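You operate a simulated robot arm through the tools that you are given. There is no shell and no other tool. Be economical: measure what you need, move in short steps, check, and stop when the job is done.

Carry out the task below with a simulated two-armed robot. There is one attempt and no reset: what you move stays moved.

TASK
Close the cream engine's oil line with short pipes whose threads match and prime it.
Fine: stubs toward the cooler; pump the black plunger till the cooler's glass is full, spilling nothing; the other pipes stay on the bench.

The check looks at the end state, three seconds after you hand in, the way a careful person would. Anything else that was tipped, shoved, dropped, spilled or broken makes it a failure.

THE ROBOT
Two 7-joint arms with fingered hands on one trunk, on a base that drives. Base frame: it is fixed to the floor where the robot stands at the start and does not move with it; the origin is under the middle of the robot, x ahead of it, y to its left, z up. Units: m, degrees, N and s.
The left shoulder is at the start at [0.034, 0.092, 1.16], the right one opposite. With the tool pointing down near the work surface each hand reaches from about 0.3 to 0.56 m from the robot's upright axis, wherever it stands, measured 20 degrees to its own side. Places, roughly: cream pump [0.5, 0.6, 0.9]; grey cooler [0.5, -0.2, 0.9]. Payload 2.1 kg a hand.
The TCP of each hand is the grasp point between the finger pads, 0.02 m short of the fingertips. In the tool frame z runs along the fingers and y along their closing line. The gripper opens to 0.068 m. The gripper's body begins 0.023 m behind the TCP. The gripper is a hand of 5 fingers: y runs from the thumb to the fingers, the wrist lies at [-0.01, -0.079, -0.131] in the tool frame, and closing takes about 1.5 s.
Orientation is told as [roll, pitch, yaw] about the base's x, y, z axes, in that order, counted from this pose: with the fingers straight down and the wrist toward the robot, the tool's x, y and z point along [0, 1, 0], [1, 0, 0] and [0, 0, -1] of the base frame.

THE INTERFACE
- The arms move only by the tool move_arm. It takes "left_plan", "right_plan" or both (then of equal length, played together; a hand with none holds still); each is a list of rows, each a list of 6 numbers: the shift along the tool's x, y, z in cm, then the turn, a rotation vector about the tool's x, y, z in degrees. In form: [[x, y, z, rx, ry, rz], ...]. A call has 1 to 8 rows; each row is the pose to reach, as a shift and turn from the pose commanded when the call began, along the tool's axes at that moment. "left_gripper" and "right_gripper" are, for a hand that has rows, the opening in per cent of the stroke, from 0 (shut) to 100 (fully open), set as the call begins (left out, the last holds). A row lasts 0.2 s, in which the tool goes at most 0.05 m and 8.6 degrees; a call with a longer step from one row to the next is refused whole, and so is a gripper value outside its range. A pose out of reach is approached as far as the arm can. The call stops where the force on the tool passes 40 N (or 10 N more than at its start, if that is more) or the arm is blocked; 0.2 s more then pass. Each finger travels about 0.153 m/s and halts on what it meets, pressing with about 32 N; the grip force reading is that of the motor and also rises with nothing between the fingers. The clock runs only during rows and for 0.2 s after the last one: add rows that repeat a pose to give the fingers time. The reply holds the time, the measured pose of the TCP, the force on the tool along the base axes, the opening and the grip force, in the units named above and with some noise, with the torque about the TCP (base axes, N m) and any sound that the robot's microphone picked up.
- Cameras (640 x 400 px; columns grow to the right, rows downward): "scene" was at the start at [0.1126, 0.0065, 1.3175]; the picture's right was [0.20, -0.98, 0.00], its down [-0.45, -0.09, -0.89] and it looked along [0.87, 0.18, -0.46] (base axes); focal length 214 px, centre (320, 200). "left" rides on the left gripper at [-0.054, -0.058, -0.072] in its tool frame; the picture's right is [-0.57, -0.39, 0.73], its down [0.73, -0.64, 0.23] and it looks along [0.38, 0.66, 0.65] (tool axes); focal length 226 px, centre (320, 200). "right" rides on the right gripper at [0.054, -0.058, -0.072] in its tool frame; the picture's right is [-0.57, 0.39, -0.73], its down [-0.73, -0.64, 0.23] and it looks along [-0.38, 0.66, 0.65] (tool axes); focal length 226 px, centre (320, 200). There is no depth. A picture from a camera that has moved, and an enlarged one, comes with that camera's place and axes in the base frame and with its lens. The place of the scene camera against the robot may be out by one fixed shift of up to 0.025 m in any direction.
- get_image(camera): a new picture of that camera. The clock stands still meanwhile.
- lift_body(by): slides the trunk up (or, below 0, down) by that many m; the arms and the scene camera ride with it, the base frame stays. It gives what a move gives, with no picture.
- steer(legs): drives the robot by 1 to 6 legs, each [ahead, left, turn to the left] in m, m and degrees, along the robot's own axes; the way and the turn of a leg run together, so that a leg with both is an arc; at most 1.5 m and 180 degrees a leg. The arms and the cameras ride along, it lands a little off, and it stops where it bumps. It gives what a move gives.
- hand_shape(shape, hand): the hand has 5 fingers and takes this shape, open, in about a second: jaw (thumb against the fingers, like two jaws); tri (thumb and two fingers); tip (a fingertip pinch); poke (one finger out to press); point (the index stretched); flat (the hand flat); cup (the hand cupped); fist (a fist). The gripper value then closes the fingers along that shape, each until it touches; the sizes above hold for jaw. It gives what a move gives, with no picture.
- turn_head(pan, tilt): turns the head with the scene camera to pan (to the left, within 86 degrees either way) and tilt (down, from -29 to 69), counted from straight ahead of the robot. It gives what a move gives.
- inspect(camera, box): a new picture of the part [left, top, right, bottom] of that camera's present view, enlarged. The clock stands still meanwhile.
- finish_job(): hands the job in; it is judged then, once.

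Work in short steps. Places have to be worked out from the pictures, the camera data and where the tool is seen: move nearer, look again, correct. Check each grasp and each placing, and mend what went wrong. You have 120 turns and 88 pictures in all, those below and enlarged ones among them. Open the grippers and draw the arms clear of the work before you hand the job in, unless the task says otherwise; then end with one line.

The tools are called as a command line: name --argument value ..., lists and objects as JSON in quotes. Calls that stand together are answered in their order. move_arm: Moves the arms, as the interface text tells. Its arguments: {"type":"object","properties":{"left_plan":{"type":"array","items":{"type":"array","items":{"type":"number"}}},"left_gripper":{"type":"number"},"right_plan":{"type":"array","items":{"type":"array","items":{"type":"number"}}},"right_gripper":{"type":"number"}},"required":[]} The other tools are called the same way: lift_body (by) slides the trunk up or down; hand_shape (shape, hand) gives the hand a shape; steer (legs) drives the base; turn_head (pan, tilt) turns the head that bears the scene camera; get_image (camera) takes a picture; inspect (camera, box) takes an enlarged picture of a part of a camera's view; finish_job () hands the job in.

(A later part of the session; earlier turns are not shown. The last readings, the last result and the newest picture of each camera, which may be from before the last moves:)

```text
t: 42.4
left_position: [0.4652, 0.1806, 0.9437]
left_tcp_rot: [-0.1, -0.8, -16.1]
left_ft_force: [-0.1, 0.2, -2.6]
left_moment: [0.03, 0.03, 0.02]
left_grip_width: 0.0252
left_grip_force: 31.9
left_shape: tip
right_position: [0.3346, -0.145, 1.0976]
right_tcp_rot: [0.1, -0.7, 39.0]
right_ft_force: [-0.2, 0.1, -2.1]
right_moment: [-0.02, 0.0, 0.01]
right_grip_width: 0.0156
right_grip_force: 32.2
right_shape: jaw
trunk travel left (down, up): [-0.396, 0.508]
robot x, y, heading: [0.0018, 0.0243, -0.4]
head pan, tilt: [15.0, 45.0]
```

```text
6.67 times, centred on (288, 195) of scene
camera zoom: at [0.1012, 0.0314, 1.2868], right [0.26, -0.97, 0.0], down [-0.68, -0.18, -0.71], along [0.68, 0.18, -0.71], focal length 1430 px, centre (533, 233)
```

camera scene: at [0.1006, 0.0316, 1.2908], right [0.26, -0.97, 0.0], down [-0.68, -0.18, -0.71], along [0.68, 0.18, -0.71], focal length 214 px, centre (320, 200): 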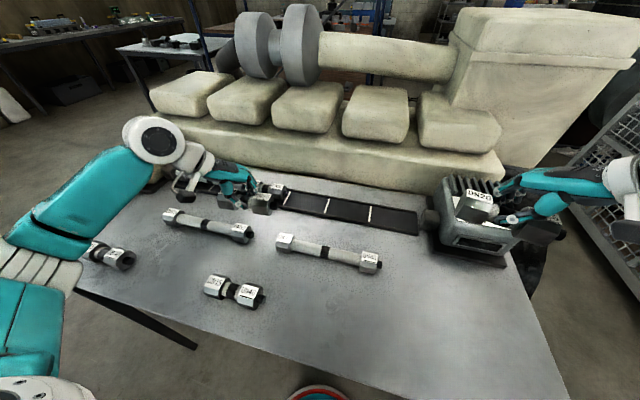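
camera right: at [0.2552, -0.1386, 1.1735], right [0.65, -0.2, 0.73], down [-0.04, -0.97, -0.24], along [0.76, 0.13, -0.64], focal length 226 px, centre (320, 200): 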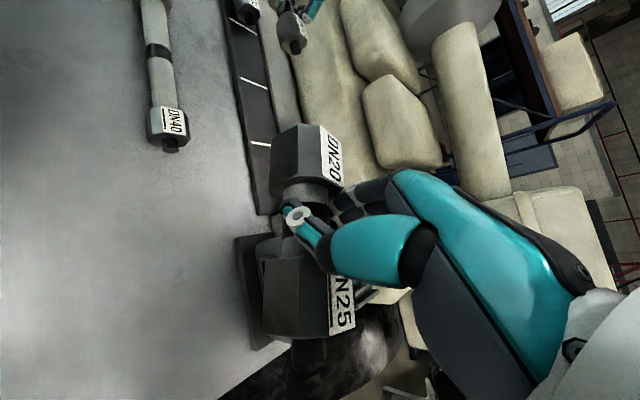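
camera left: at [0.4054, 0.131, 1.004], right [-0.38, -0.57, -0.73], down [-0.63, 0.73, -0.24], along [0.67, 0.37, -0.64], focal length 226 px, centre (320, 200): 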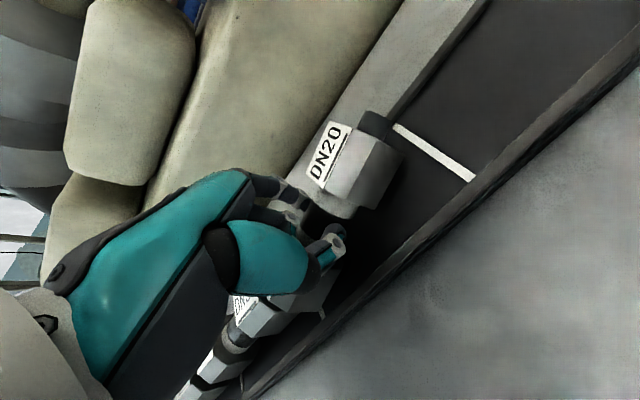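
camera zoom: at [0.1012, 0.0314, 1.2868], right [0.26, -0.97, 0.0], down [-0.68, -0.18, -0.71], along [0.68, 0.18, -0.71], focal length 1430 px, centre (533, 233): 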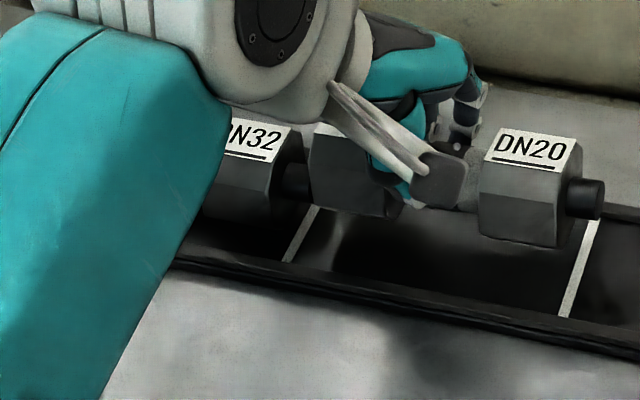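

Yaw good. B needs (−4, −3 mm); then I lower it to the channel floor.

move_arm --left_plan '[[-0.4, -0.3, 0, 0, 0, 0], [-0.4, -0.3, 0.5, 0, 0, 0], [-0.4, -0.3, 0.9, 0, 0, 0], [-0.4, -0.3, 1.15, 0, 0, 0], [-0.4, -0.3, 1.15, 0, 0, 0]]'

inspect --camera "scene" --box '[240, 165, 336, 225]'

```text
t: 43.6
left_position: [0.4607, 0.1774, 0.9322]
left_tcp_rot: [-0.1, -0.9, -16.2]
left_ft_force: [-0.2, 0.1, -1.4]
left_moment: [-0.01, 0.08, -0.02]
left_grip_width: 0.0253
left_grip_force: 32.0
left_shape: tip
right_position: [0.3347, -0.1436, 1.0981]
right_tcp_rot: [0.1, -0.7, 38.8]
right_ft_force: [0.2, -0.3, -3.0]
right_moment: [-0.03, -0.01, 0.01]
right_grip_width: 0.0156
right_grip_force: 31.9
right_shape: jaw
trunk travel left (down, up): [-0.396, 0.508]
robot x, y, heading: [-0.0008, 0.0237, -0.3]
head pan, tilt: [15.0, 45.0]
```

```text
6.67 times, centred on (288, 195) of scene
camera zoom: at [0.1012, 0.0314, 1.2868], right [0.26, -0.97, 0.0], down [-0.68, -0.18, -0.71], along [0.68, 0.18, -0.71], focal length 1430 px, centre (533, 233)
```

zoom: 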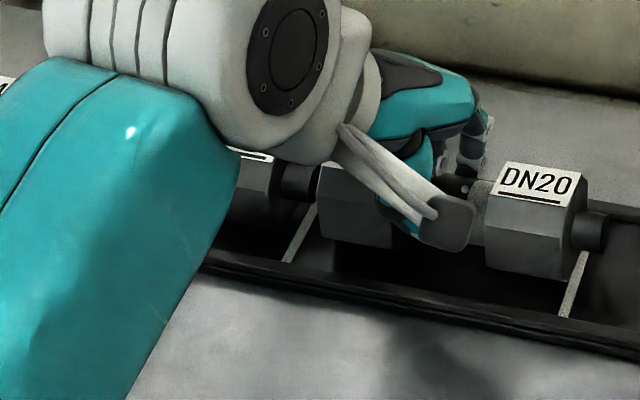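

B's stub end is now at target (scene 0.459, 0.102). I release slightly (45 %) and lift straight up.

move_arm --left_plan '[[0, 0, 0.1, 0, 0, 0], [0, 0, 0.1, 0, 0, 0], [0, 0, 0.1, 0, 0, 0]]' --left_gripper 45

move_arm --left_plan '[[0, 0, -1, 0, 0, 0], [0, 0, -3, 0, 0, 0], [0, 0, -6, 0, 0, 0], [0, 0, -9, 0, 0, 0], [0, -4, -11, 0, 0, 0], [2, -8, -11, 0, 0, 0], [4, -11, -11, 0, 0, 0], [6, -14, -11, 0, 0, 0]]'

inspect --camera "scene" --box '[240, 165, 336, 225]'

```text
t: 44.4
left_position: [0.4594, 0.1789, 0.9315]
left_tcp_rot: [-0.1, -0.9, -16.1]
left_ft_force: [0.0, -1.1, 0.1]
left_moment: [0.01, -0.03, 0.0]
left_grip_width: 0.031
left_grip_force: 0.0
left_shape: tip
right_position: [0.3348, -0.1449, 1.0993]
right_tcp_rot: [0.2, -0.8, 38.8]
right_ft_force: [-0.9, 0.5, -1.4]
right_moment: [0.0, 0.03, 0.02]
right_grip_width: 0.0159
right_grip_force: 32.2
right_shape: jaw
trunk travel left (down, up): [-0.396, 0.508]
robot x, y, heading: [0.0023, 0.0221, 0.0]
head pan, tilt: [15.0, 45.0]
```

```text
t: 46.2
left_position: [0.3399, 0.2773, 1.0401]
left_tcp_rot: [-0.1, -1.0, -16.2]
left_ft_force: [0.1, -0.2, -0.7]
left_moment: [0.0, -0.01, -0.02]
left_grip_width: 0.0306
left_grip_force: 0.1
left_shape: tip
right_position: [0.3351, -0.1442, 1.0989]
right_tcp_rot: [0.1, -0.9, 38.9]
right_ft_force: [0.5, 0.3, -2.0]
right_moment: [-0.01, 0.01, 0.02]
right_grip_width: 0.0155
right_grip_force: 32.2
right_shape: jaw
trunk travel left (down, up): [-0.396, 0.508]
robot x, y, heading: [-0.0003, 0.0237, -0.2]
head pan, tilt: [15.0, 45.0]
```

```text
6.67 times, centred on (288, 195) of scene
camera zoom: at [0.1009, 0.0315, 1.2868], right [0.26, -0.97, 0.0], down [-0.68, -0.18, -0.71], along [0.68, 0.18, -0.71], focal length 1430 px, centre (533, 233)
```

zoom: 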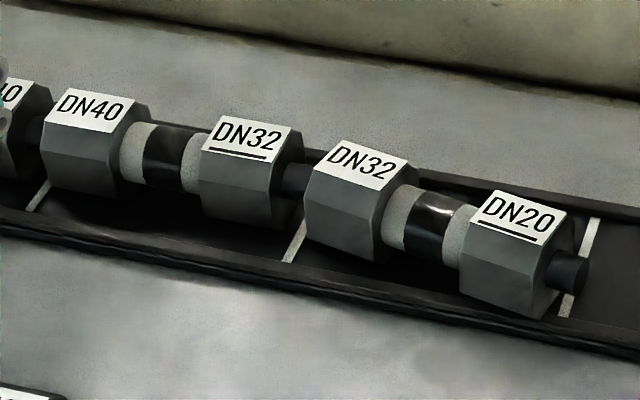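

On release it swings ~−11° again. I'll square it deterministically instead: jaw open, thumb opposite the index at the DN20 nut, push +x slightly past, then pull back so the row of fingers aligns both nuts. First move above.

hand_shape --hand "left" --shape "jaw"

move_arm --left_plan '[[-1.5, 2.7, 0, 0, 0, -5], [-3, 5.4, 0, 0, 0, -10], [-4.5, 8.1, 1, 0, 0, -16.2], [-6, 10.8, 2, 0, 0, -16.2], [-7.5, 13.5, 3, 0, 0, -16.2], [-9, 15.9, 4, 0, 0, -16.2], [-9, 15.9, 4, 0, 0, -16.2]]' --left_gripper 100

get_image --camera "left"

```text
t: 47.1
left_position: [0.3407, 0.2769, 1.0401]
left_tcp_rot: [0.0, -0.9, -16.2]
left_ft_force: [0.5, -0.3, 0.2]
left_moment: [0.04, 0.02, 0.0]
left_grip_width: 0.0678
left_grip_force: 0.0
left_shape: jaw
right_position: [0.3335, -0.1441, 1.0978]
right_tcp_rot: [0.1, -0.8, 38.8]
right_ft_force: [-0.3, -0.2, -2.2]
right_moment: [-0.04, 0.0, 0.0]
right_grip_width: 0.0157
right_grip_force: 31.1
right_shape: jaw
trunk travel left (down, up): [-0.396, 0.508]
robot x, y, heading: [-0.0008, 0.0225, -0.1]
head pan, tilt: [15.0, 45.0]
```

```text
t: 48.7
left_position: [0.468, 0.1439, 1.0013]
left_tcp_rot: [-0.3, -0.9, 0.0]
left_ft_force: [0.0, -0.2, 0.1]
left_moment: [0.03, 0.02, -0.01]
left_grip_width: 0.0679
left_grip_force: 0.0
left_shape: jaw
right_position: [0.335, -0.1437, 1.0977]
right_tcp_rot: [0.1, -0.8, 38.9]
right_ft_force: [0.3, -0.6, -2.3]
right_moment: [0.01, 0.0, 0.03]
right_grip_width: 0.0155
right_grip_force: 32.1
right_shape: jaw
trunk travel left (down, up): [-0.396, 0.508]
robot x, y, heading: [-0.0022, 0.0244, -0.4]
head pan, tilt: [15.0, 45.0]
```

```text
20 pictures are left
camera left: at [0.4097, 0.0896, 1.0728], right [-0.38, -0.57, -0.73], down [-0.64, 0.73, -0.24], along [0.67, 0.37, -0.64], focal length 226 px, centre (320, 200)
```

left: 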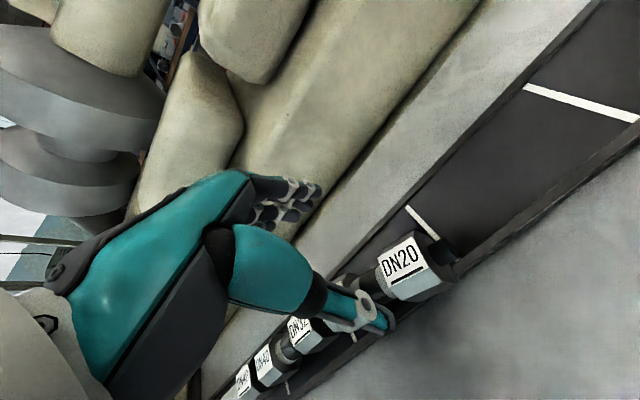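

DN20 nut is at x≈0.457; I shift back 6 mm for thumb clearance, descend to z≈0.934, then push +x and pull back.

move_arm --left_plan '[[0, -0.6, 1, 0, 0, 0], [0, -0.6, 3, 0, 0, 0], [0, -0.6, 5, 0, 0, 0], [0, -0.6, 6.7, 0, 0, 0], [0, -0.6, 6.7, 0, 0, 0]]'

move_arm --left_plan '[[0, 0.6, 0, 0, 0, 0], [0, 1.2, 0, 0, 0, 0], [0, 1.8, 0, 0, 0, 0], [0, 2.3, 0, 0, 0, 0], [0, 2.7, 0, 0, 0, 0], [0, 2.7, 0, 0, 0, 0]]'

inspect --camera "scene" --box '[240, 165, 336, 225]'

```text
t: 49.9
left_position: [0.4646, 0.1439, 0.9339]
left_tcp_rot: [-0.3, -0.9, 0.0]
left_ft_force: [1.5, 0.2, -0.2]
left_moment: [0.0, 0.02, -0.02]
left_grip_width: 0.0678
left_grip_force: 0.1
left_shape: jaw
right_position: [0.3351, -0.1445, 1.0988]
right_tcp_rot: [0.0, -0.8, 39.0]
right_ft_force: [0.5, -0.2, -2.2]
right_moment: [-0.02, 0.02, 0.02]
right_grip_width: 0.0156
right_grip_force: 31.5
right_shape: jaw
trunk travel left (down, up): [-0.396, 0.508]
robot x, y, heading: [-0.0023, 0.0234, -0.1]
head pan, tilt: [15.0, 45.0]
```

```text
t: 51.3
left_position: [0.4922, 0.1413, 0.9352]
left_tcp_rot: [-0.3, -0.8, 0.0]
left_ft_force: [-1.1, -0.2, 0.6]
left_moment: [-0.03, 0.01, 0.01]
left_grip_width: 0.068
left_grip_force: 0.1
left_shape: jaw
right_position: [0.3342, -0.144, 1.0989]
right_tcp_rot: [0.1, -0.8, 38.9]
right_ft_force: [0.1, 0.2, -2.2]
right_moment: [-0.04, 0.01, 0.0]
right_grip_width: 0.0154
right_grip_force: 31.8
right_shape: jaw
trunk travel left (down, up): [-0.396, 0.508]
robot x, y, heading: [-0.0026, 0.0216, -0.2]
head pan, tilt: [15.0, 45.0]
```

```text
6.67 times, centred on (288, 195) of scene
camera zoom: at [0.1009, 0.0313, 1.2868], right [0.26, -0.97, 0.0], down [-0.68, -0.18, -0.71], along [0.68, 0.18, -0.71], focal length 1430 px, centre (533, 233)
```

zoom: 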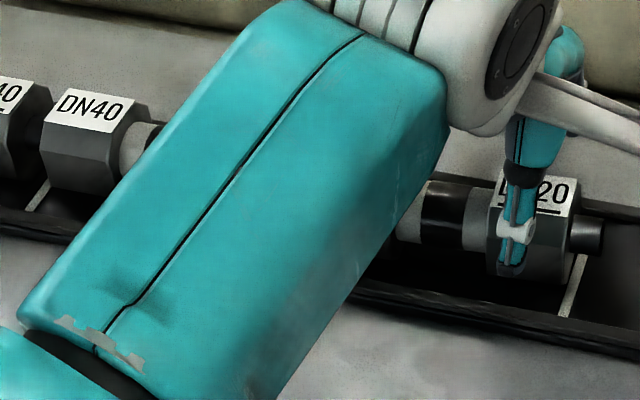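

The stub end is back on target. I pull back so the finger row squares the other nut (to x≈0.4645), then lift and check.

move_arm --left_plan '[[0, -0.7, 0, 0, 0, 0], [0, -1.4, 0, 0, 0, 0], [0, -2.1, 0, 0, 0, 0], [0, -2.75, 0, 0, 0, 0], [0, -2.75, 0, 0, 0, 0], [0, -2.65, -2, 0, 0, 0], [0, -2.65, -4.5, 0, 0, 0], [0, -2.65, -7, 0, 0, 0]]'

move_arm --left_plan '[[0, -4, -2, 0, 0, 0], [0, -8, -2, 0, 0, 0], [3, -12, -2, 0, 0, 0], [7, -14, -2, 0, 0, 0], [11, -14, -2, 0, 0, 0]]'

inspect --camera "scene" --box '[240, 160, 400, 260]'

```text
t: 53.1
left_position: [0.463, 0.1456, 1.0052]
left_tcp_rot: [-0.3, -0.9, -0.1]
left_ft_force: [-0.4, 0.4, 0.2]
left_moment: [0.01, -0.01, -0.02]
left_grip_width: 0.0682
left_grip_force: 0.1
left_shape: jaw
right_position: [0.3335, -0.1443, 1.0978]
right_tcp_rot: [0.1, -0.7, 38.9]
right_ft_force: [1.2, -0.2, -2.5]
right_moment: [-0.03, 0.03, -0.01]
right_grip_width: 0.0154
right_grip_force: 31.7
right_shape: jaw
trunk travel left (down, up): [-0.396, 0.508]
robot x, y, heading: [-0.0022, 0.0229, -0.2]
head pan, tilt: [15.0, 45.0]
```

```text
t: 54.3
left_position: [0.3213, 0.2542, 1.0219]
left_tcp_rot: [-0.3, -0.9, 0.1]
left_ft_force: [0.1, 1.1, -0.1]
left_moment: [0.01, 0.03, 0.0]
left_grip_width: 0.0681
left_grip_force: 0.0
left_shape: jaw
right_position: [0.3347, -0.1435, 1.0986]
right_tcp_rot: [0.2, -0.8, 38.8]
right_ft_force: [-0.4, -0.1, -2.1]
right_moment: [0.03, 0.01, 0.0]
right_grip_width: 0.0153
right_grip_force: 32.0
right_shape: jaw
trunk travel left (down, up): [-0.396, 0.508]
robot x, y, heading: [-0.0016, 0.0215, -0.3]
head pan, tilt: [15.0, 45.0]
```

```text
4.00 times, centred on (320, 210) of scene
camera zoom: at [0.1009, 0.0315, 1.2868], right [0.26, -0.97, 0.0], down [-0.68, -0.18, -0.71], along [0.68, 0.18, -0.71], focal length 858 px, centre (320, 160)
```

zoom: 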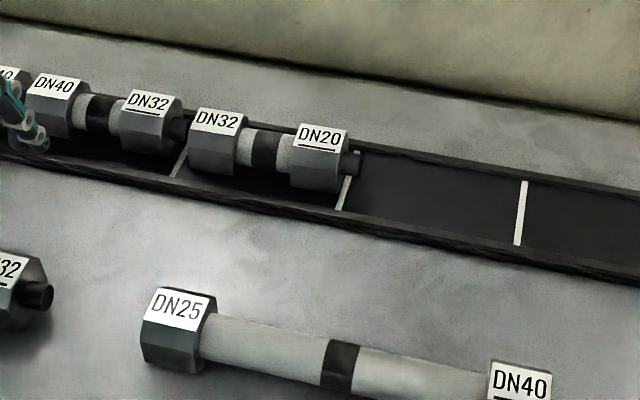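

B is now seated and straight. Next C (right hand): drive the base 0.17 m left so the right hand can reach cell 2.

steer --legs '[[0.0, 0.17, 0]]'

move_arm --right_plan '[[0, 0, 1.5, 0, 0, -3], [0, 0, 3, 0, 0, -6], [0, 0, 5, 0, 0, -6], [0, 0, 7, 0, 0, -6], [0, 0, 7, 0, 0, -6]]'

get_image --camera "right"

```text
t: 55.7
left_position: [0.3226, 0.4187, 1.0219]
left_tcp_rot: [-0.5, -0.9, -0.1]
left_ft_force: [-0.1, 0.7, -0.3]
left_moment: [-0.01, 0.01, 0.06]
left_grip_width: 0.0678
left_grip_force: 0.0
left_shape: jaw
right_position: [0.3358, 0.0215, 1.0974]
right_tcp_rot: [0.0, -0.7, 38.8]
right_ft_force: [0.7, -1.0, -2.4]
right_moment: [-0.03, -0.05, -0.01]
right_grip_width: 0.0152
right_grip_force: 32.0
right_shape: jaw
trunk travel left (down, up): [-0.396, 0.508]
robot x, y, heading: [-0.001, 0.1912, -0.1]
head pan, tilt: [15.0, 45.0]
```

```text
t: 56.9
left_position: [0.3223, 0.4191, 1.0225]
left_tcp_rot: [-0.5, -0.9, -0.1]
left_ft_force: [-0.5, 0.0, -0.1]
left_moment: [-0.01, 0.0, 0.02]
left_grip_width: 0.0678
left_grip_force: 0.1
left_shape: jaw
right_position: [0.3221, 0.0401, 1.0363]
right_tcp_rot: [0.0, -0.8, 44.6]
right_ft_force: [0.3, 0.1, -2.5]
right_moment: [0.0, -0.01, 0.01]
right_grip_width: 0.0151
right_grip_force: 32.1
right_shape: jaw
right hand out of reach, approached as far as the arm can: row 1, 2, 3, 4, 5
trunk travel left (down, up): [-0.396, 0.508]
robot x, y, heading: [0.0033, 0.1911, -0.3]
head pan, tilt: [15.0, 45.0]
```

```text
17 pictures are left
camera right: at [0.2413, 0.0385, 1.1078], right [0.67, -0.14, 0.73], down [0.06, -0.97, -0.24], along [0.74, 0.2, -0.64], focal length 226 px, centre (320, 200)
```

right: 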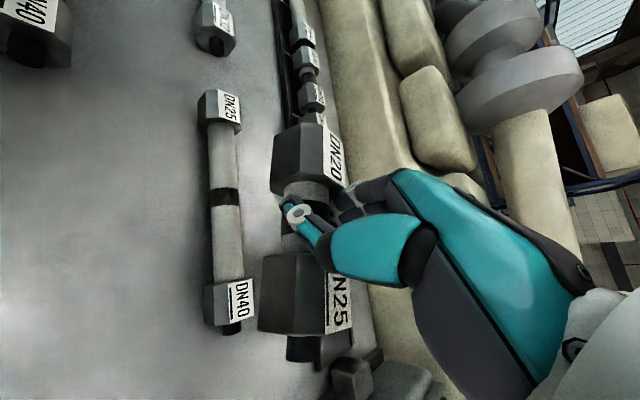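

The right hand needs yaw ≈+52° for C to be straight. I shift the base a bit more left/forward, then carry C to above cell 2 (TCP target 0.4775, 0.0585).

steer --legs '[[0.012, 0.045, 0]]'

move_arm --right_plan '[[-1.5, 1.5, 0, 0, 0, 0], [-3, 3, 0, 0, 0, 0], [-4.5, 4.5, 0.5, 0, 0, 0], [-6, 6, 1, 0, 0, -2], [-7.5, 7.5, 2, 0, 0, -5], [-9.3, 9, 3, 0, 0, -7.4], [-9.3, 9, 4, 0, 0, -7.4], [-9.3, 9, 4, 0, 0, -7.4]]'

```text
t: 57.8
left_position: [0.3344, 0.4651, 1.0213]
left_tcp_rot: [-0.4, -0.9, -0.1]
left_ft_force: [-0.8, -0.4, -0.1]
left_moment: [0.02, -0.02, -0.03]
left_grip_width: 0.0683
left_grip_force: 0.1
left_shape: jaw
right_position: [0.3325, 0.0873, 1.0362]
right_tcp_rot: [-0.1, -0.7, 44.6]
right_ft_force: [-0.2, 0.4, -3.6]
right_moment: [-0.04, 0.04, 0.01]
right_grip_width: 0.0154
right_grip_force: 32.1
right_shape: jaw
trunk travel left (down, up): [-0.396, 0.508]
robot x, y, heading: [0.0097, 0.234, -0.4]
head pan, tilt: [15.0, 45.0]
```

```text
t: 59.6
left_position: [0.3368, 0.4641, 1.0235]
left_tcp_rot: [-0.4, -0.9, 0.0]
left_ft_force: [-0.2, 0.0, 0.5]
left_moment: [0.0, 0.02, 0.01]
left_grip_width: 0.0679
left_grip_force: 0.1
left_shape: jaw
right_position: [0.3655, 0.1269, 0.9927]
right_tcp_rot: [-0.2, -0.7, 49.2]
right_ft_force: [-0.6, -0.2, -2.3]
right_moment: [0.0, 0.0, -0.01]
right_grip_width: 0.0148
right_grip_force: 32.1
right_shape: jaw
right hand out of reach, approached as far as the arm can: row 1, 2, 3, 4, 5, 6, 7, 8
trunk travel left (down, up): [-0.396, 0.508]
robot x, y, heading: [0.0105, 0.2364, -0.1]
head pan, tilt: [15.0, 45.0]
```

The right arm hits a joint limit with that yaw; turning the whole robot left will relieve it. First I back the hand up and unwind its yaw.

move_arm --right_plan '[[2, -2, -2, 0, 0, 4], [4, -4, -5, 0, 0, 8], [6, -6, -8, 0, 0, 12], [8, -8, -10, 0, 0, 16], [9.3, -9, -12, 0, 0, 20], [9.3, -9, -12, 0, 0, 24], [9.3, -9, -12, 0, 0, 24]]'

steer --legs '[[0, 0, 20]]'

```text
t: 61.2
left_position: [0.3338, 0.4644, 1.0222]
left_tcp_rot: [-0.3, -0.9, -0.1]
left_ft_force: [-0.1, 0.4, 0.1]
left_moment: [0.0, -0.02, 0.01]
left_grip_width: 0.068
left_grip_force: 0.0
left_shape: jaw
right_position: [0.2527, 0.1055, 1.1339]
right_tcp_rot: [0.2, -0.7, 28.0]
right_ft_force: [-0.3, -0.5, -1.6]
right_moment: [0.0, -0.01, 0.0]
right_grip_width: 0.0147
right_grip_force: 31.7
right_shape: jaw
right hand out of reach, approached as far as the arm can: row 4, 5, 6, 7
trunk travel left (down, up): [-0.396, 0.508]
robot x, y, heading: [0.0135, 0.237, -0.2]
head pan, tilt: [15.0, 45.0]
```

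```text
t: 62.7
left_position: [0.2381, 0.5608, 1.0216]
left_tcp_rot: [-0.4, -0.8, 19.7]
left_ft_force: [0.0, 0.4, 0.1]
left_moment: [0.02, 0.03, -0.03]
left_grip_width: 0.0681
left_grip_force: 0.1
left_shape: jaw
right_position: [0.2816, 0.1947, 1.1341]
right_tcp_rot: [0.2, -0.7, 47.9]
right_ft_force: [0.1, -0.2, -2.7]
right_moment: [-0.01, 0.0, -0.03]
right_grip_width: 0.015
right_grip_force: 32.0
right_shape: jaw
trunk travel left (down, up): [-0.396, 0.508]
robot x, y, heading: [0.0098, 0.2375, 19.5]
head pan, tilt: [15.0, 45.0]
```

I send a null move to find whether the commanded pose differs from the measured one.

move_arm --right_plan '[[0, 0, 0, 0, 0, 0], [-2, 0, 0, 0, 0, 0]]'

```text
t: 63.3
left_position: [0.2373, 0.5603, 1.0221]
left_tcp_rot: [-0.3, -0.9, 19.7]
left_ft_force: [0.6, 0.9, 0.5]
left_moment: [-0.02, 0.0, -0.01]
left_grip_width: 0.0676
left_grip_force: 0.0
left_shape: jaw
right_position: [0.2975, 0.1809, 1.1329]
right_tcp_rot: [0.2, -0.7, 47.9]
right_ft_force: [0.3, 0.0, -2.3]
right_moment: [-0.02, 0.02, 0.01]
right_grip_width: 0.015
right_grip_force: 31.8
right_shape: jaw
trunk travel left (down, up): [-0.396, 0.508]
robot x, y, heading: [0.0095, 0.2369, 19.4]
head pan, tilt: [15.0, 45.0]
```

Command equals measurement. I move C to hover above cell 2 at z≈0.995.

move_arm --right_plan '[[-4, 0.5, 1, 0, 0, -1], [-8, 1, 2, 0, 0, -2], [-12, 1.6, 4, 0, 0, -3], [-16, 2.2, 6, 0, 0, -4], [-19, 2.7, 9, 0, 0, -4], [-21.6, 3, 12, 0, 0, -4], [-21.6, 3, 13.8, 0, 0, -4], [-21.6, 3, 13.8, 0, 0, -4]]'

turn_head --pan -10 --tilt 45

get_image --camera "scene"

```text
t: 65.1
left_position: [0.2376, 0.5624, 1.0221]
left_tcp_rot: [-0.4, -0.9, 19.7]
left_ft_force: [-0.2, -0.2, -0.4]
left_moment: [0.01, 0.01, -0.02]
left_grip_width: 0.0679
left_grip_force: 0.0
left_shape: jaw
right_position: [0.3951, 0.1514, 1.0238]
right_tcp_rot: [0.0, -0.8, 51.7]
right_ft_force: [-0.5, 0.6, -3.1]
right_moment: [-0.01, -0.01, -0.02]
right_grip_width: 0.0147
right_grip_force: 32.0
right_shape: jaw
right hand out of reach, approached as far as the arm can: row 3, 4, 5, 6, 7, 8
trunk travel left (down, up): [-0.396, 0.508]
robot x, y, heading: [0.0142, 0.2365, 19.5]
head pan, tilt: [15.0, 45.0]
```

```text
t: 66.0
left_position: [0.2377, 0.5612, 1.022]
left_tcp_rot: [-0.4, -1.0, 19.8]
left_ft_force: [-0.5, -0.3, -0.9]
left_moment: [0.0, -0.03, -0.01]
left_grip_width: 0.0681
left_grip_force: 0.0
left_shape: jaw
right_position: [0.3953, 0.1517, 1.0246]
right_tcp_rot: [0.0, -0.6, 51.7]
right_ft_force: [-1.1, 0.1, -2.7]
right_moment: [-0.01, 0.01, 0.01]
right_grip_width: 0.0144
right_grip_force: 31.7
right_shape: jaw
trunk travel left (down, up): [-0.396, 0.508]
robot x, y, heading: [0.0135, 0.2342, 19.4]
head pan, tilt: [-10.0, 45.0]
```

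```text
16 pictures are left
camera scene: at [0.1139, 0.2469, 1.2868], right [0.17, -0.99, 0.0], down [-0.7, -0.12, -0.71], along [0.7, 0.12, -0.71], focal length 214 px, centre (320, 200)
```

scene: 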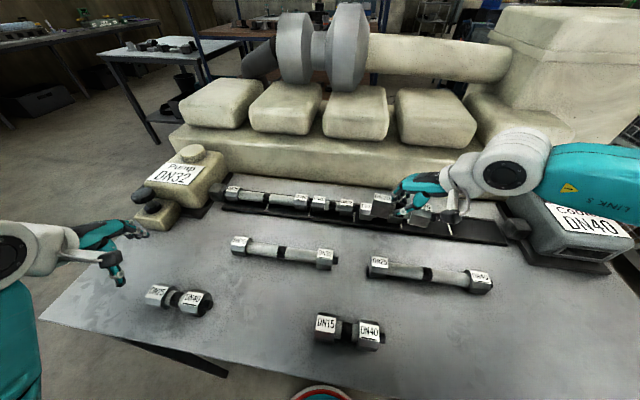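

The limit is hand yaw against arm azimuth, so the base must stand further right, not left. I raise the hand, then drive 0.22 m to the right.

lift_body --by 0.05

steer --legs '[[-0.073, -0.207, 0]]'

move_arm --right_plan '[[0, 0, 0, 0, 0, 0]]'

```text
t: 66.9
left_position: [0.2376, 0.5609, 1.0729]
left_tcp_rot: [-0.5, -0.8, 19.7]
left_ft_force: [0.0, 0.1, 0.7]
left_moment: [0.03, -0.02, 0.01]
left_grip_width: 0.0679
left_grip_force: 0.1
left_shape: jaw
right_position: [0.3934, 0.1535, 1.0739]
right_tcp_rot: [0.0, -0.7, 51.7]
right_ft_force: [-0.7, 0.1, -2.3]
right_moment: [-0.04, -0.01, 0.03]
right_grip_width: 0.0145
right_grip_force: 32.3
right_shape: jaw
trunk travel left (down, up): [-0.446, 0.458]
robot x, y, heading: [0.0144, 0.232, 19.8]
head pan, tilt: [-10.0, 45.0]
```

```text
t: 68.6
left_position: [0.2383, 0.342, 1.0714]
left_tcp_rot: [-0.4, -0.9, 19.7]
left_ft_force: [0.2, -0.6, 0.3]
left_moment: [0.01, -0.03, -0.01]
left_grip_width: 0.068
left_grip_force: 0.0
left_shape: jaw
right_position: [0.393, -0.065, 1.0735]
right_tcp_rot: [0.0, -0.7, 51.8]
right_ft_force: [0.6, 0.0, -3.4]
right_moment: [-0.06, -0.01, 0.02]
right_grip_width: 0.0145
right_grip_force: 32.0
right_shape: jaw
trunk travel left (down, up): [-0.446, 0.458]
robot x, y, heading: [0.0063, 0.0149, 19.5]
head pan, tilt: [-10.0, 45.0]
```

```text
t: 69.0
left_position: [0.2373, 0.3416, 1.0725]
left_tcp_rot: [-0.5, -0.9, 19.6]
left_ft_force: [-0.9, 0.2, 0.6]
left_moment: [-0.03, 0.01, -0.04]
left_grip_width: 0.068
left_grip_force: 0.0
left_shape: jaw
right_position: [0.3942, -0.0662, 1.0735]
right_tcp_rot: [0.2, -0.8, 51.8]
right_ft_force: [-1.0, 0.1, -2.9]
right_moment: [-0.04, 0.02, 0.03]
right_grip_width: 0.0146
right_grip_force: 31.9
right_shape: jaw
trunk travel left (down, up): [-0.446, 0.458]
robot x, y, heading: [0.01, 0.0155, 19.5]
head pan, tilt: [-10.0, 45.0]
```

Now the target is toward the easy side. Move C to hover at (0.4775, 0.0585, 0.985).

move_arm --right_plan '[[0.2, 3, 0, 0, 0, 0], [0.4, 6, 1, 0, 0, 0], [0.6, 9, 2, 0, 0, 0], [0.9, 12, 4, 0, 0, 0], [1.16, 14.95, 6, 0, 0, 0], [1.16, 14.95, 8.8, 0, 0, 0], [1.16, 14.95, 8.8, 0, 0, 0]]'

turn_head --pan -5 --tilt 45

inspect --camera "scene" --box '[250, 150, 410, 250]'

```text
t: 70.6
left_position: [0.2369, 0.3421, 1.0709]
left_tcp_rot: [-0.3, -0.9, 19.7]
left_ft_force: [0.5, -0.6, -1.3]
left_moment: [0.0, -0.01, -0.01]
left_grip_width: 0.0681
left_grip_force: 0.0
left_shape: jaw
right_position: [0.4771, 0.0594, 0.9879]
right_tcp_rot: [0.1, -0.8, 51.5]
right_ft_force: [0.0, -0.3, -2.6]
right_moment: [-0.02, -0.01, 0.03]
right_grip_width: 0.0141
right_grip_force: 32.2
right_shape: jaw
right hand out of reach, approached as far as the arm can: row 6
trunk travel left (down, up): [-0.446, 0.458]
robot x, y, heading: [0.014, 0.017, 19.6]
head pan, tilt: [-10.0, 45.0]
```

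```text
t: 71.3
left_position: [0.2378, 0.342, 1.0728]
left_tcp_rot: [-0.4, -0.9, 19.7]
left_ft_force: [-0.4, -0.2, -1.0]
left_moment: [0.03, 0.02, -0.01]
left_grip_width: 0.068
left_grip_force: 0.0
left_shape: jaw
right_position: [0.4771, 0.0587, 0.9881]
right_tcp_rot: [0.0, -0.6, 51.6]
right_ft_force: [-1.4, 0.5, -1.7]
right_moment: [-0.03, 0.04, 0.0]
right_grip_width: 0.0142
right_grip_force: 32.9
right_shape: jaw
trunk travel left (down, up): [-0.446, 0.458]
robot x, y, heading: [0.0126, 0.0145, 19.6]
head pan, tilt: [-5.0, 45.0]
```

```text
4.00 times, centred on (330, 200) of scene
camera zoom: at [0.1074, 0.033, 1.3371], right [0.25, -0.97, 0.0], down [-0.68, -0.18, -0.71], along [0.68, 0.18, -0.71], focal length 858 px, centre (280, 200)
```

zoom: 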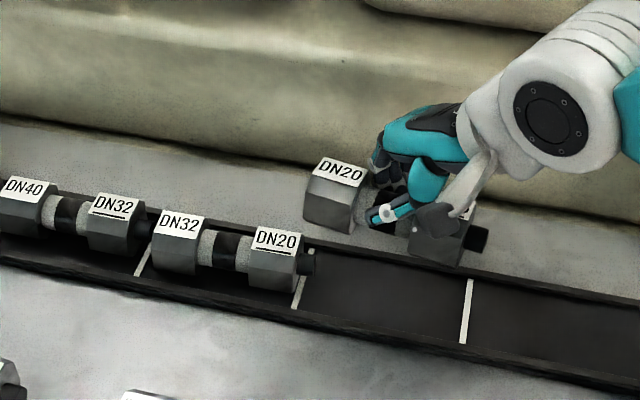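

C needs +7° yaw and (+6, −8 mm). I apply that, then lower 4.5 cm with the trunk.

move_arm --right_plan '[[-0.5, -0.1, 0, 0, 0, -3.5], [-0.97, -0.26, 0, 0, 0, -7], [-0.97, -0.26, 0, 0, 0, -7]]'

lift_body --by -0.045

inspect --camera "scene" --box '[270, 170, 366, 230]'

```text
t: 72.1
left_position: [0.237, 0.3419, 1.0727]
left_tcp_rot: [-0.4, -0.9, 19.8]
left_ft_force: [1.0, 0.5, 0.7]
left_moment: [0.01, -0.03, -0.05]
left_grip_width: 0.0681
left_grip_force: 0.1
left_shape: jaw
right_position: [0.4764, 0.0592, 0.9881]
right_tcp_rot: [0.1, -0.7, 51.6]
right_ft_force: [-0.5, -0.2, -2.9]
right_moment: [-0.02, -0.01, 0.0]
right_grip_width: 0.014
right_grip_force: 31.7
right_shape: jaw
right hand out of reach, approached as far as the arm can: row 1, 2, 3
trunk travel left (down, up): [-0.446, 0.458]
robot x, y, heading: [0.0097, 0.0143, 19.5]
head pan, tilt: [-5.0, 45.0]
```

```text
t: 72.9
left_position: [0.2382, 0.342, 1.0272]
left_tcp_rot: [-0.4, -0.9, 19.6]
left_ft_force: [0.5, 0.0, -0.1]
left_moment: [0.03, -0.02, -0.01]
left_grip_width: 0.068
left_grip_force: 0.0
left_shape: jaw
right_position: [0.4767, 0.0595, 0.9431]
right_tcp_rot: [0.0, -0.6, 51.6]
right_ft_force: [0.1, -0.1, -2.8]
right_moment: [-0.05, 0.01, -0.05]
right_grip_width: 0.0142
right_grip_force: 32.3
right_shape: jaw
trunk travel left (down, up): [-0.401, 0.503]
robot x, y, heading: [0.0122, 0.0158, 19.3]
head pan, tilt: [-5.0, 45.0]
```

```text
6.67 times, centred on (318, 200) of scene
camera zoom: at [0.1117, 0.0346, 1.2919], right [0.25, -0.97, 0.0], down [-0.68, -0.18, -0.71], along [0.68, 0.18, -0.71], focal length 1430 px, centre (333, 200)
```

zoom: 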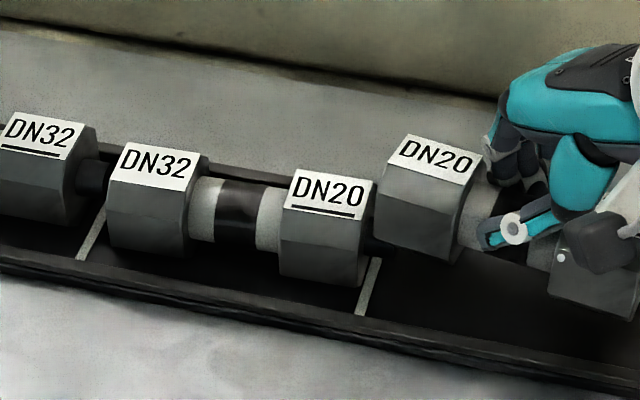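

The arm refused the lateral shift, so C overlaps B's stub. I raise 3 cm, drive the base ~6 cm further right for reach, then re-aim.

lift_body --by 0.035

steer --legs '[[-0.006, -0.062, 0]]'

move_arm --right_plan '[[0, 0, 0, 0, 0, 0]]'

```text
t: 73.7
left_position: [0.2387, 0.3431, 1.062]
left_tcp_rot: [-0.5, -0.8, 19.9]
left_ft_force: [-0.6, -0.2, 0.3]
left_moment: [-0.01, -0.01, 0.02]
left_grip_width: 0.0681
left_grip_force: 0.0
left_shape: jaw
right_position: [0.4769, 0.06, 0.9786]
right_tcp_rot: [-0.1, -0.7, 51.5]
right_ft_force: [0.0, 0.8, -2.9]
right_moment: [-0.05, 0.0, 0.01]
right_grip_width: 0.0138
right_grip_force: 32.2
right_shape: jaw
trunk travel left (down, up): [-0.436, 0.468]
robot x, y, heading: [0.0132, 0.0204, 19.6]
head pan, tilt: [-5.0, 45.0]
```

```text
t: 74.7
left_position: [0.2529, 0.2821, 1.0625]
left_tcp_rot: [-0.3, -0.9, 19.8]
left_ft_force: [0.3, 1.3, -0.1]
left_moment: [0.02, 0.02, 0.01]
left_grip_width: 0.0682
left_grip_force: 0.1
left_shape: jaw
right_position: [0.4908, -0.0008, 0.9782]
right_tcp_rot: [0.0, -0.8, 51.5]
right_ft_force: [0.3, -0.3, -2.5]
right_moment: [0.02, -0.01, 0.02]
right_grip_width: 0.0143
right_grip_force: 31.5
right_shape: jaw
trunk travel left (down, up): [-0.436, 0.468]
robot x, y, heading: [0.0267, -0.0447, 19.6]
head pan, tilt: [-5.0, 45.0]
```

```text
t: 75.1
left_position: [0.2526, 0.2827, 1.0632]
left_tcp_rot: [-0.5, -0.9, 19.8]
left_ft_force: [-0.3, -0.3, -0.6]
left_moment: [0.03, 0.01, -0.03]
left_grip_width: 0.0678
left_grip_force: 0.1
left_shape: jaw
right_position: [0.493, -0.001, 0.9787]
right_tcp_rot: [0.0, -0.7, 51.6]
right_ft_force: [-0.5, -0.4, -3.1]
right_moment: [-0.04, 0.01, 0.01]
right_grip_width: 0.0142
right_grip_force: 31.9
right_shape: jaw
trunk travel left (down, up): [-0.436, 0.468]
robot x, y, heading: [0.0316, -0.0403, 19.4]
head pan, tilt: [-5.0, 45.0]
```

Re-aim: TCP to (0.4827, 0.051), yaw 58.6°.

move_arm --right_plan '[[1.3, 1.2, 0, 0, 0, -2], [2.6, 2.4, 0, 0, 0, -4.5], [3.96, 3.5, 0, 0, 0, -7], [3.96, 3.5, 0, 0, 0, -7]]'

inspect --camera "scene" --box '[240, 150, 400, 250]'

```text
t: 76.1
left_position: [0.2532, 0.2815, 1.0615]
left_tcp_rot: [-0.3, -0.8, 19.7]
left_ft_force: [0.7, 0.1, -0.5]
left_moment: [-0.01, 0.01, -0.02]
left_grip_width: 0.0681
left_grip_force: 0.0
left_shape: jaw
right_position: [0.4903, 0.0073, 0.9794]
right_tcp_rot: [-0.2, -0.8, 52.6]
right_ft_force: [-0.7, 0.4, -2.6]
right_moment: [-0.03, 0.01, 0.01]
right_grip_width: 0.014
right_grip_force: 31.8
right_shape: jaw
right hand out of reach, approached as far as the arm can: row 1, 2, 3, 4
trunk travel left (down, up): [-0.436, 0.468]
robot x, y, heading: [0.0267, -0.0417, 19.6]
head pan, tilt: [-5.0, 45.0]
```

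```text
4.00 times, centred on (320, 200) of scene
camera zoom: at [0.1233, -0.0269, 1.327], right [0.25, -0.97, 0.0], down [-0.68, -0.18, -0.71], along [0.68, 0.18, -0.71], focal length 858 px, centre (320, 200)
```

zoom: 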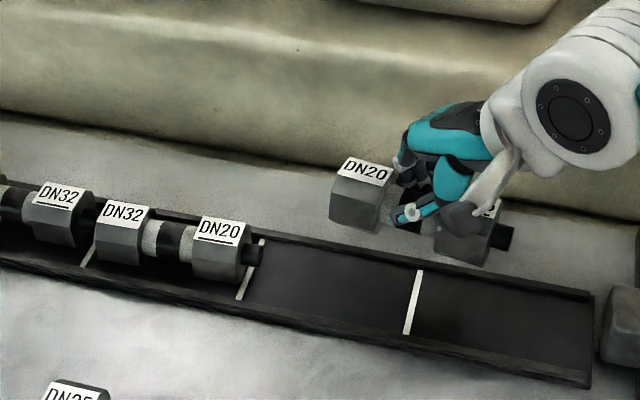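

The arm is at its joint limit, but turning the base itself by ~6° left carries C almost exactly where and how it should be. I do that.

steer --legs '[[-0.003, -0.006, 6.3]]'

turn_head --pan -11 --tilt 45

inspect --camera "scene" --box '[240, 150, 400, 250]'

```text
t: 77.0
left_position: [0.2139, 0.2987, 1.0623]
left_tcp_rot: [-0.4, -1.0, 26.0]
left_ft_force: [0.0, 0.0, -0.3]
left_moment: [-0.03, 0.05, 0.0]
left_grip_width: 0.0677
left_grip_force: 0.0
left_shape: jaw
right_position: [0.4817, 0.051, 0.9793]
right_tcp_rot: [-0.1, -0.8, 59.0]
right_ft_force: [0.0, 0.0, -2.5]
right_moment: [-0.04, -0.02, -0.01]
right_grip_width: 0.0143
right_grip_force: 31.4
right_shape: jaw
trunk travel left (down, up): [-0.436, 0.468]
robot x, y, heading: [0.0302, -0.0514, 25.8]
head pan, tilt: [-5.0, 45.0]
```

```text
t: 77.7
left_position: [0.2154, 0.2975, 1.0622]
left_tcp_rot: [-0.3, -0.8, 26.0]
left_ft_force: [0.6, -0.5, 0.5]
left_moment: [-0.01, 0.01, -0.01]
left_grip_width: 0.0681
left_grip_force: 0.0
left_shape: jaw
right_position: [0.4809, 0.0513, 0.9794]
right_tcp_rot: [-0.1, -0.6, 58.9]
right_ft_force: [-1.5, 0.0, -2.2]
right_moment: [-0.04, -0.05, -0.02]
right_grip_width: 0.0142
right_grip_force: 32.2
right_shape: jaw
trunk travel left (down, up): [-0.436, 0.468]
robot x, y, heading: [0.0248, -0.0476, 25.6]
head pan, tilt: [-11.0, 45.0]
```

```text
4.00 times, centred on (320, 200) of scene
camera zoom: at [0.1216, -0.0306, 1.327], right [0.26, -0.97, 0.0], down [-0.68, -0.18, -0.71], along [0.68, 0.18, -0.71], focal length 858 px, centre (320, 200)
```

zoom: 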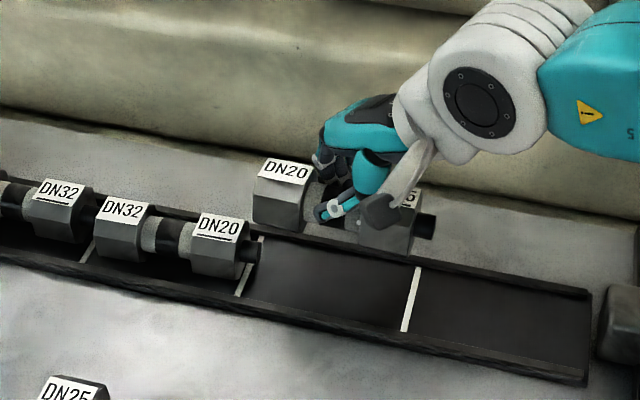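

C is aligned; it needs ~2.5 mm more clearance in −y. I nudge by the base and lower with the trunk to just above the floor.

steer --legs '[[-0.001, -0.0025, 0]]'

lift_body --by -0.042

inspect --camera "scene" --box '[260, 170, 356, 230]'

```text
t: 78.4
left_position: [0.2145, 0.2948, 1.062]
left_tcp_rot: [-0.5, -1.0, 25.9]
left_ft_force: [-0.8, 0.4, 0.8]
left_moment: [-0.04, 0.0, -0.02]
left_grip_width: 0.0679
left_grip_force: 0.0
left_shape: jaw
right_position: [0.4809, 0.0493, 0.9783]
right_tcp_rot: [-0.1, -0.7, 58.9]
right_ft_force: [-0.6, 0.5, -1.8]
right_moment: [-0.07, -0.01, 0.02]
right_grip_width: 0.0141
right_grip_force: 31.9
right_shape: jaw
trunk travel left (down, up): [-0.436, 0.468]
robot x, y, heading: [0.0243, -0.0525, 25.7]
head pan, tilt: [-11.0, 45.0]
```

```text
t: 79.3
left_position: [0.2147, 0.2957, 1.0194]
left_tcp_rot: [-0.4, -0.9, 26.2]
left_ft_force: [-0.3, 0.1, -0.3]
left_moment: [0.01, 0.02, -0.01]
left_grip_width: 0.068
left_grip_force: 0.0
left_shape: jaw
right_position: [0.4815, 0.05, 0.9385]
right_tcp_rot: [-0.1, -0.8, 59.0]
right_ft_force: [-0.1, -0.2, -2.1]
right_moment: [-0.05, 0.03, 0.03]
right_grip_width: 0.0144
right_grip_force: 32.2
right_shape: jaw
trunk travel left (down, up): [-0.394, 0.51]
robot x, y, heading: [0.0296, -0.0533, 25.7]
head pan, tilt: [-11.0, 45.0]
```

```text
6.67 times, centred on (308, 200) of scene
camera zoom: at [0.1257, -0.0315, 1.2848], right [0.26, -0.97, 0.0], down [-0.68, -0.18, -0.71], along [0.68, 0.18, -0.71], focal length 1430 px, centre (400, 200)
```

zoom: 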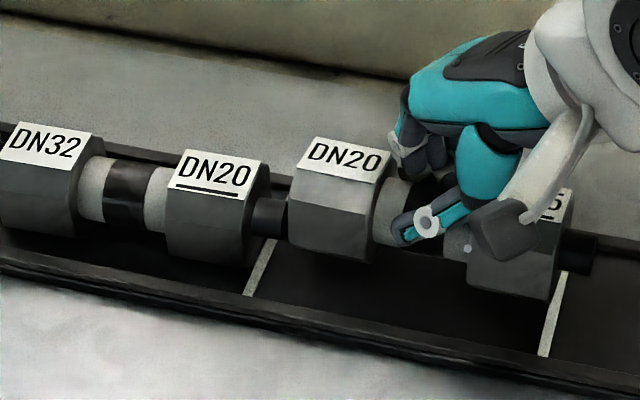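

C sits correctly aligned with ~1.5 mm to B's stub. Lower to the floor and release to 28 % only.

lift_body --by -0.008

lift_body --by -0.003

```text
t: 79.8
left_position: [0.2161, 0.296, 1.011]
left_tcp_rot: [-0.4, -0.9, 26.0]
left_ft_force: [0.3, -0.7, 0.4]
left_moment: [0.0, 0.02, 0.0]
left_grip_width: 0.0679
left_grip_force: 0.0
left_shape: jaw
right_position: [0.4816, 0.0491, 0.9283]
right_tcp_rot: [-0.1, -0.7, 58.8]
right_ft_force: [-0.6, 0.2, -2.4]
right_moment: [-0.03, 0.02, 0.01]
right_grip_width: 0.0145
right_grip_force: 31.8
right_shape: jaw
trunk travel left (down, up): [-0.386, 0.518]
robot x, y, heading: [0.0276, -0.0543, 25.8]
head pan, tilt: [-11.0, 45.0]
```

```text
t: 80.4
left_position: [0.215, 0.2948, 1.0093]
left_tcp_rot: [-0.4, -0.8, 26.1]
left_ft_force: [1.0, 0.1, -0.7]
left_moment: [0.01, 0.0, 0.01]
left_grip_width: 0.0683
left_grip_force: 0.1
left_shape: jaw
right_position: [0.4806, 0.0491, 0.9272]
right_tcp_rot: [-0.1, -0.9, 58.9]
right_ft_force: [-1.1, -0.3, 8.1]
right_moment: [0.14, -0.1, 0.05]
right_grip_width: 0.0141
right_grip_force: 31.3
right_shape: jaw
trunk travel left (down, up): [-0.383, 0.521]
robot x, y, heading: [0.0224, -0.052, 26.1]
head pan, tilt: [-11.0, 45.0]
```

On the floor (8 N). Release to 28 % and raise with the trunk.

move_arm --right_plan '[[0, 0, 0, 0, 0, 0], [0, 0, 0, 0, 0, 0], [0, 0, 0, 0, 0, 0]]' --right_gripper 28

lift_body --by 0.02

inspect --camera "scene" --box '[260, 170, 356, 230]'

```text
t: 81.2
left_position: [0.2133, 0.2962, 1.0093]
left_tcp_rot: [-0.4, -0.9, 26.1]
left_ft_force: [0.5, -0.6, 0.6]
left_moment: [-0.01, 0.01, -0.01]
left_grip_width: 0.0678
left_grip_force: 0.0
left_shape: jaw
right_position: [0.4807, 0.0481, 0.9261]
right_tcp_rot: [-0.1, -0.7, 58.8]
right_ft_force: [3.5, 2.6, 6.3]
right_moment: [0.1, -0.05, -0.31]
right_grip_width: 0.0193
right_grip_force: 0.0
right_shape: jaw
trunk travel left (down, up): [-0.383, 0.521]
robot x, y, heading: [0.0261, -0.0542, 26.0]
head pan, tilt: [-11.0, 45.0]
```

```text
t: 81.8
left_position: [0.2158, 0.2947, 1.0285]
left_tcp_rot: [-0.4, -0.9, 26.0]
left_ft_force: [-0.5, -0.3, -0.7]
left_moment: [-0.03, 0.0, 0.01]
left_grip_width: 0.068
left_grip_force: 0.1
left_shape: jaw
right_position: [0.4823, 0.049, 0.9457]
right_tcp_rot: [-0.1, -0.7, 58.7]
right_ft_force: [2.8, 0.6, -1.7]
right_moment: [0.02, -0.08, -0.13]
right_grip_width: 0.0201
right_grip_force: 0.0
right_shape: jaw
trunk travel left (down, up): [-0.403, 0.501]
robot x, y, heading: [0.025, -0.0564, 25.9]
head pan, tilt: [-11.0, 45.0]
```

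```text
6.67 times, centred on (308, 200) of scene
camera zoom: at [0.1253, -0.032, 1.2939], right [0.26, -0.97, 0.0], down [-0.68, -0.18, -0.71], along [0.68, 0.18, -0.71], focal length 1430 px, centre (400, 200)
```

zoom: 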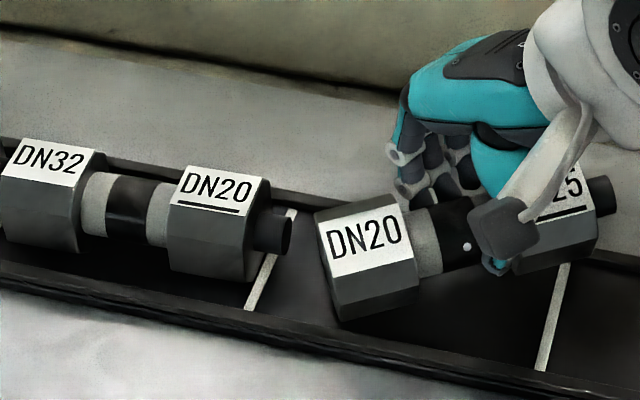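

C twisted ~20° CCW in the loosened fingers and hangs on them. I lower again, rotate the hand −20° (pipe follows to straight), open slightly more and lift.

lift_body --by -0.018

move_arm --right_plan '[[0, 0, 0, 0, 0, 6], [0, 0, 0, 0, 0, 12], [0, 0, 0, 0, 0, 18], [0, 0, 0, 0, 0, 23], [0, 0, 0, 0, 0, 23]]'

inspect --camera "scene" --box '[260, 170, 356, 230]'

```text
t: 82.5
left_position: [0.2168, 0.2948, 1.0115]
left_tcp_rot: [-0.4, -0.9, 26.1]
left_ft_force: [0.3, 0.6, 0.1]
left_moment: [0.02, 0.0, -0.01]
left_grip_width: 0.068
left_grip_force: 0.0
left_shape: jaw
right_position: [0.4823, 0.0487, 0.927]
right_tcp_rot: [-0.1, -0.7, 58.8]
right_ft_force: [6.2, -2.6, 3.3]
right_moment: [-0.02, -0.12, -0.13]
right_grip_width: 0.0246
right_grip_force: 31.7
right_shape: jaw
trunk travel left (down, up): [-0.385, 0.519]
robot x, y, heading: [0.0254, -0.056, 25.6]
head pan, tilt: [-11.0, 45.0]
```

```text
t: 83.7
left_position: [0.2154, 0.2949, 1.0104]
left_tcp_rot: [-0.3, -0.9, 25.9]
left_ft_force: [0.1, -0.3, -0.2]
left_moment: [-0.01, -0.01, 0.0]
left_grip_width: 0.068
left_grip_force: 0.1
left_shape: jaw
right_position: [0.4817, 0.0489, 0.929]
right_tcp_rot: [0.2, -0.7, 35.7]
right_ft_force: [-0.4, -0.1, -0.3]
right_moment: [-0.01, 0.0, 0.02]
right_grip_width: 0.0243
right_grip_force: 31.7
right_shape: jaw
trunk travel left (down, up): [-0.385, 0.519]
robot x, y, heading: [0.023, -0.0543, 25.6]
head pan, tilt: [-11.0, 45.0]
```

```text
6.67 times, centred on (308, 200) of scene
camera zoom: at [0.1268, -0.031, 1.2757], right [0.26, -0.97, 0.0], down [-0.68, -0.18, -0.71], along [0.68, 0.18, -0.71], focal length 1430 px, centre (400, 200)
```

zoom: 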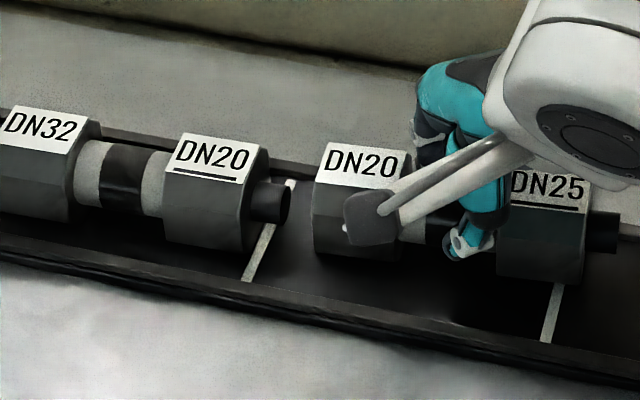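

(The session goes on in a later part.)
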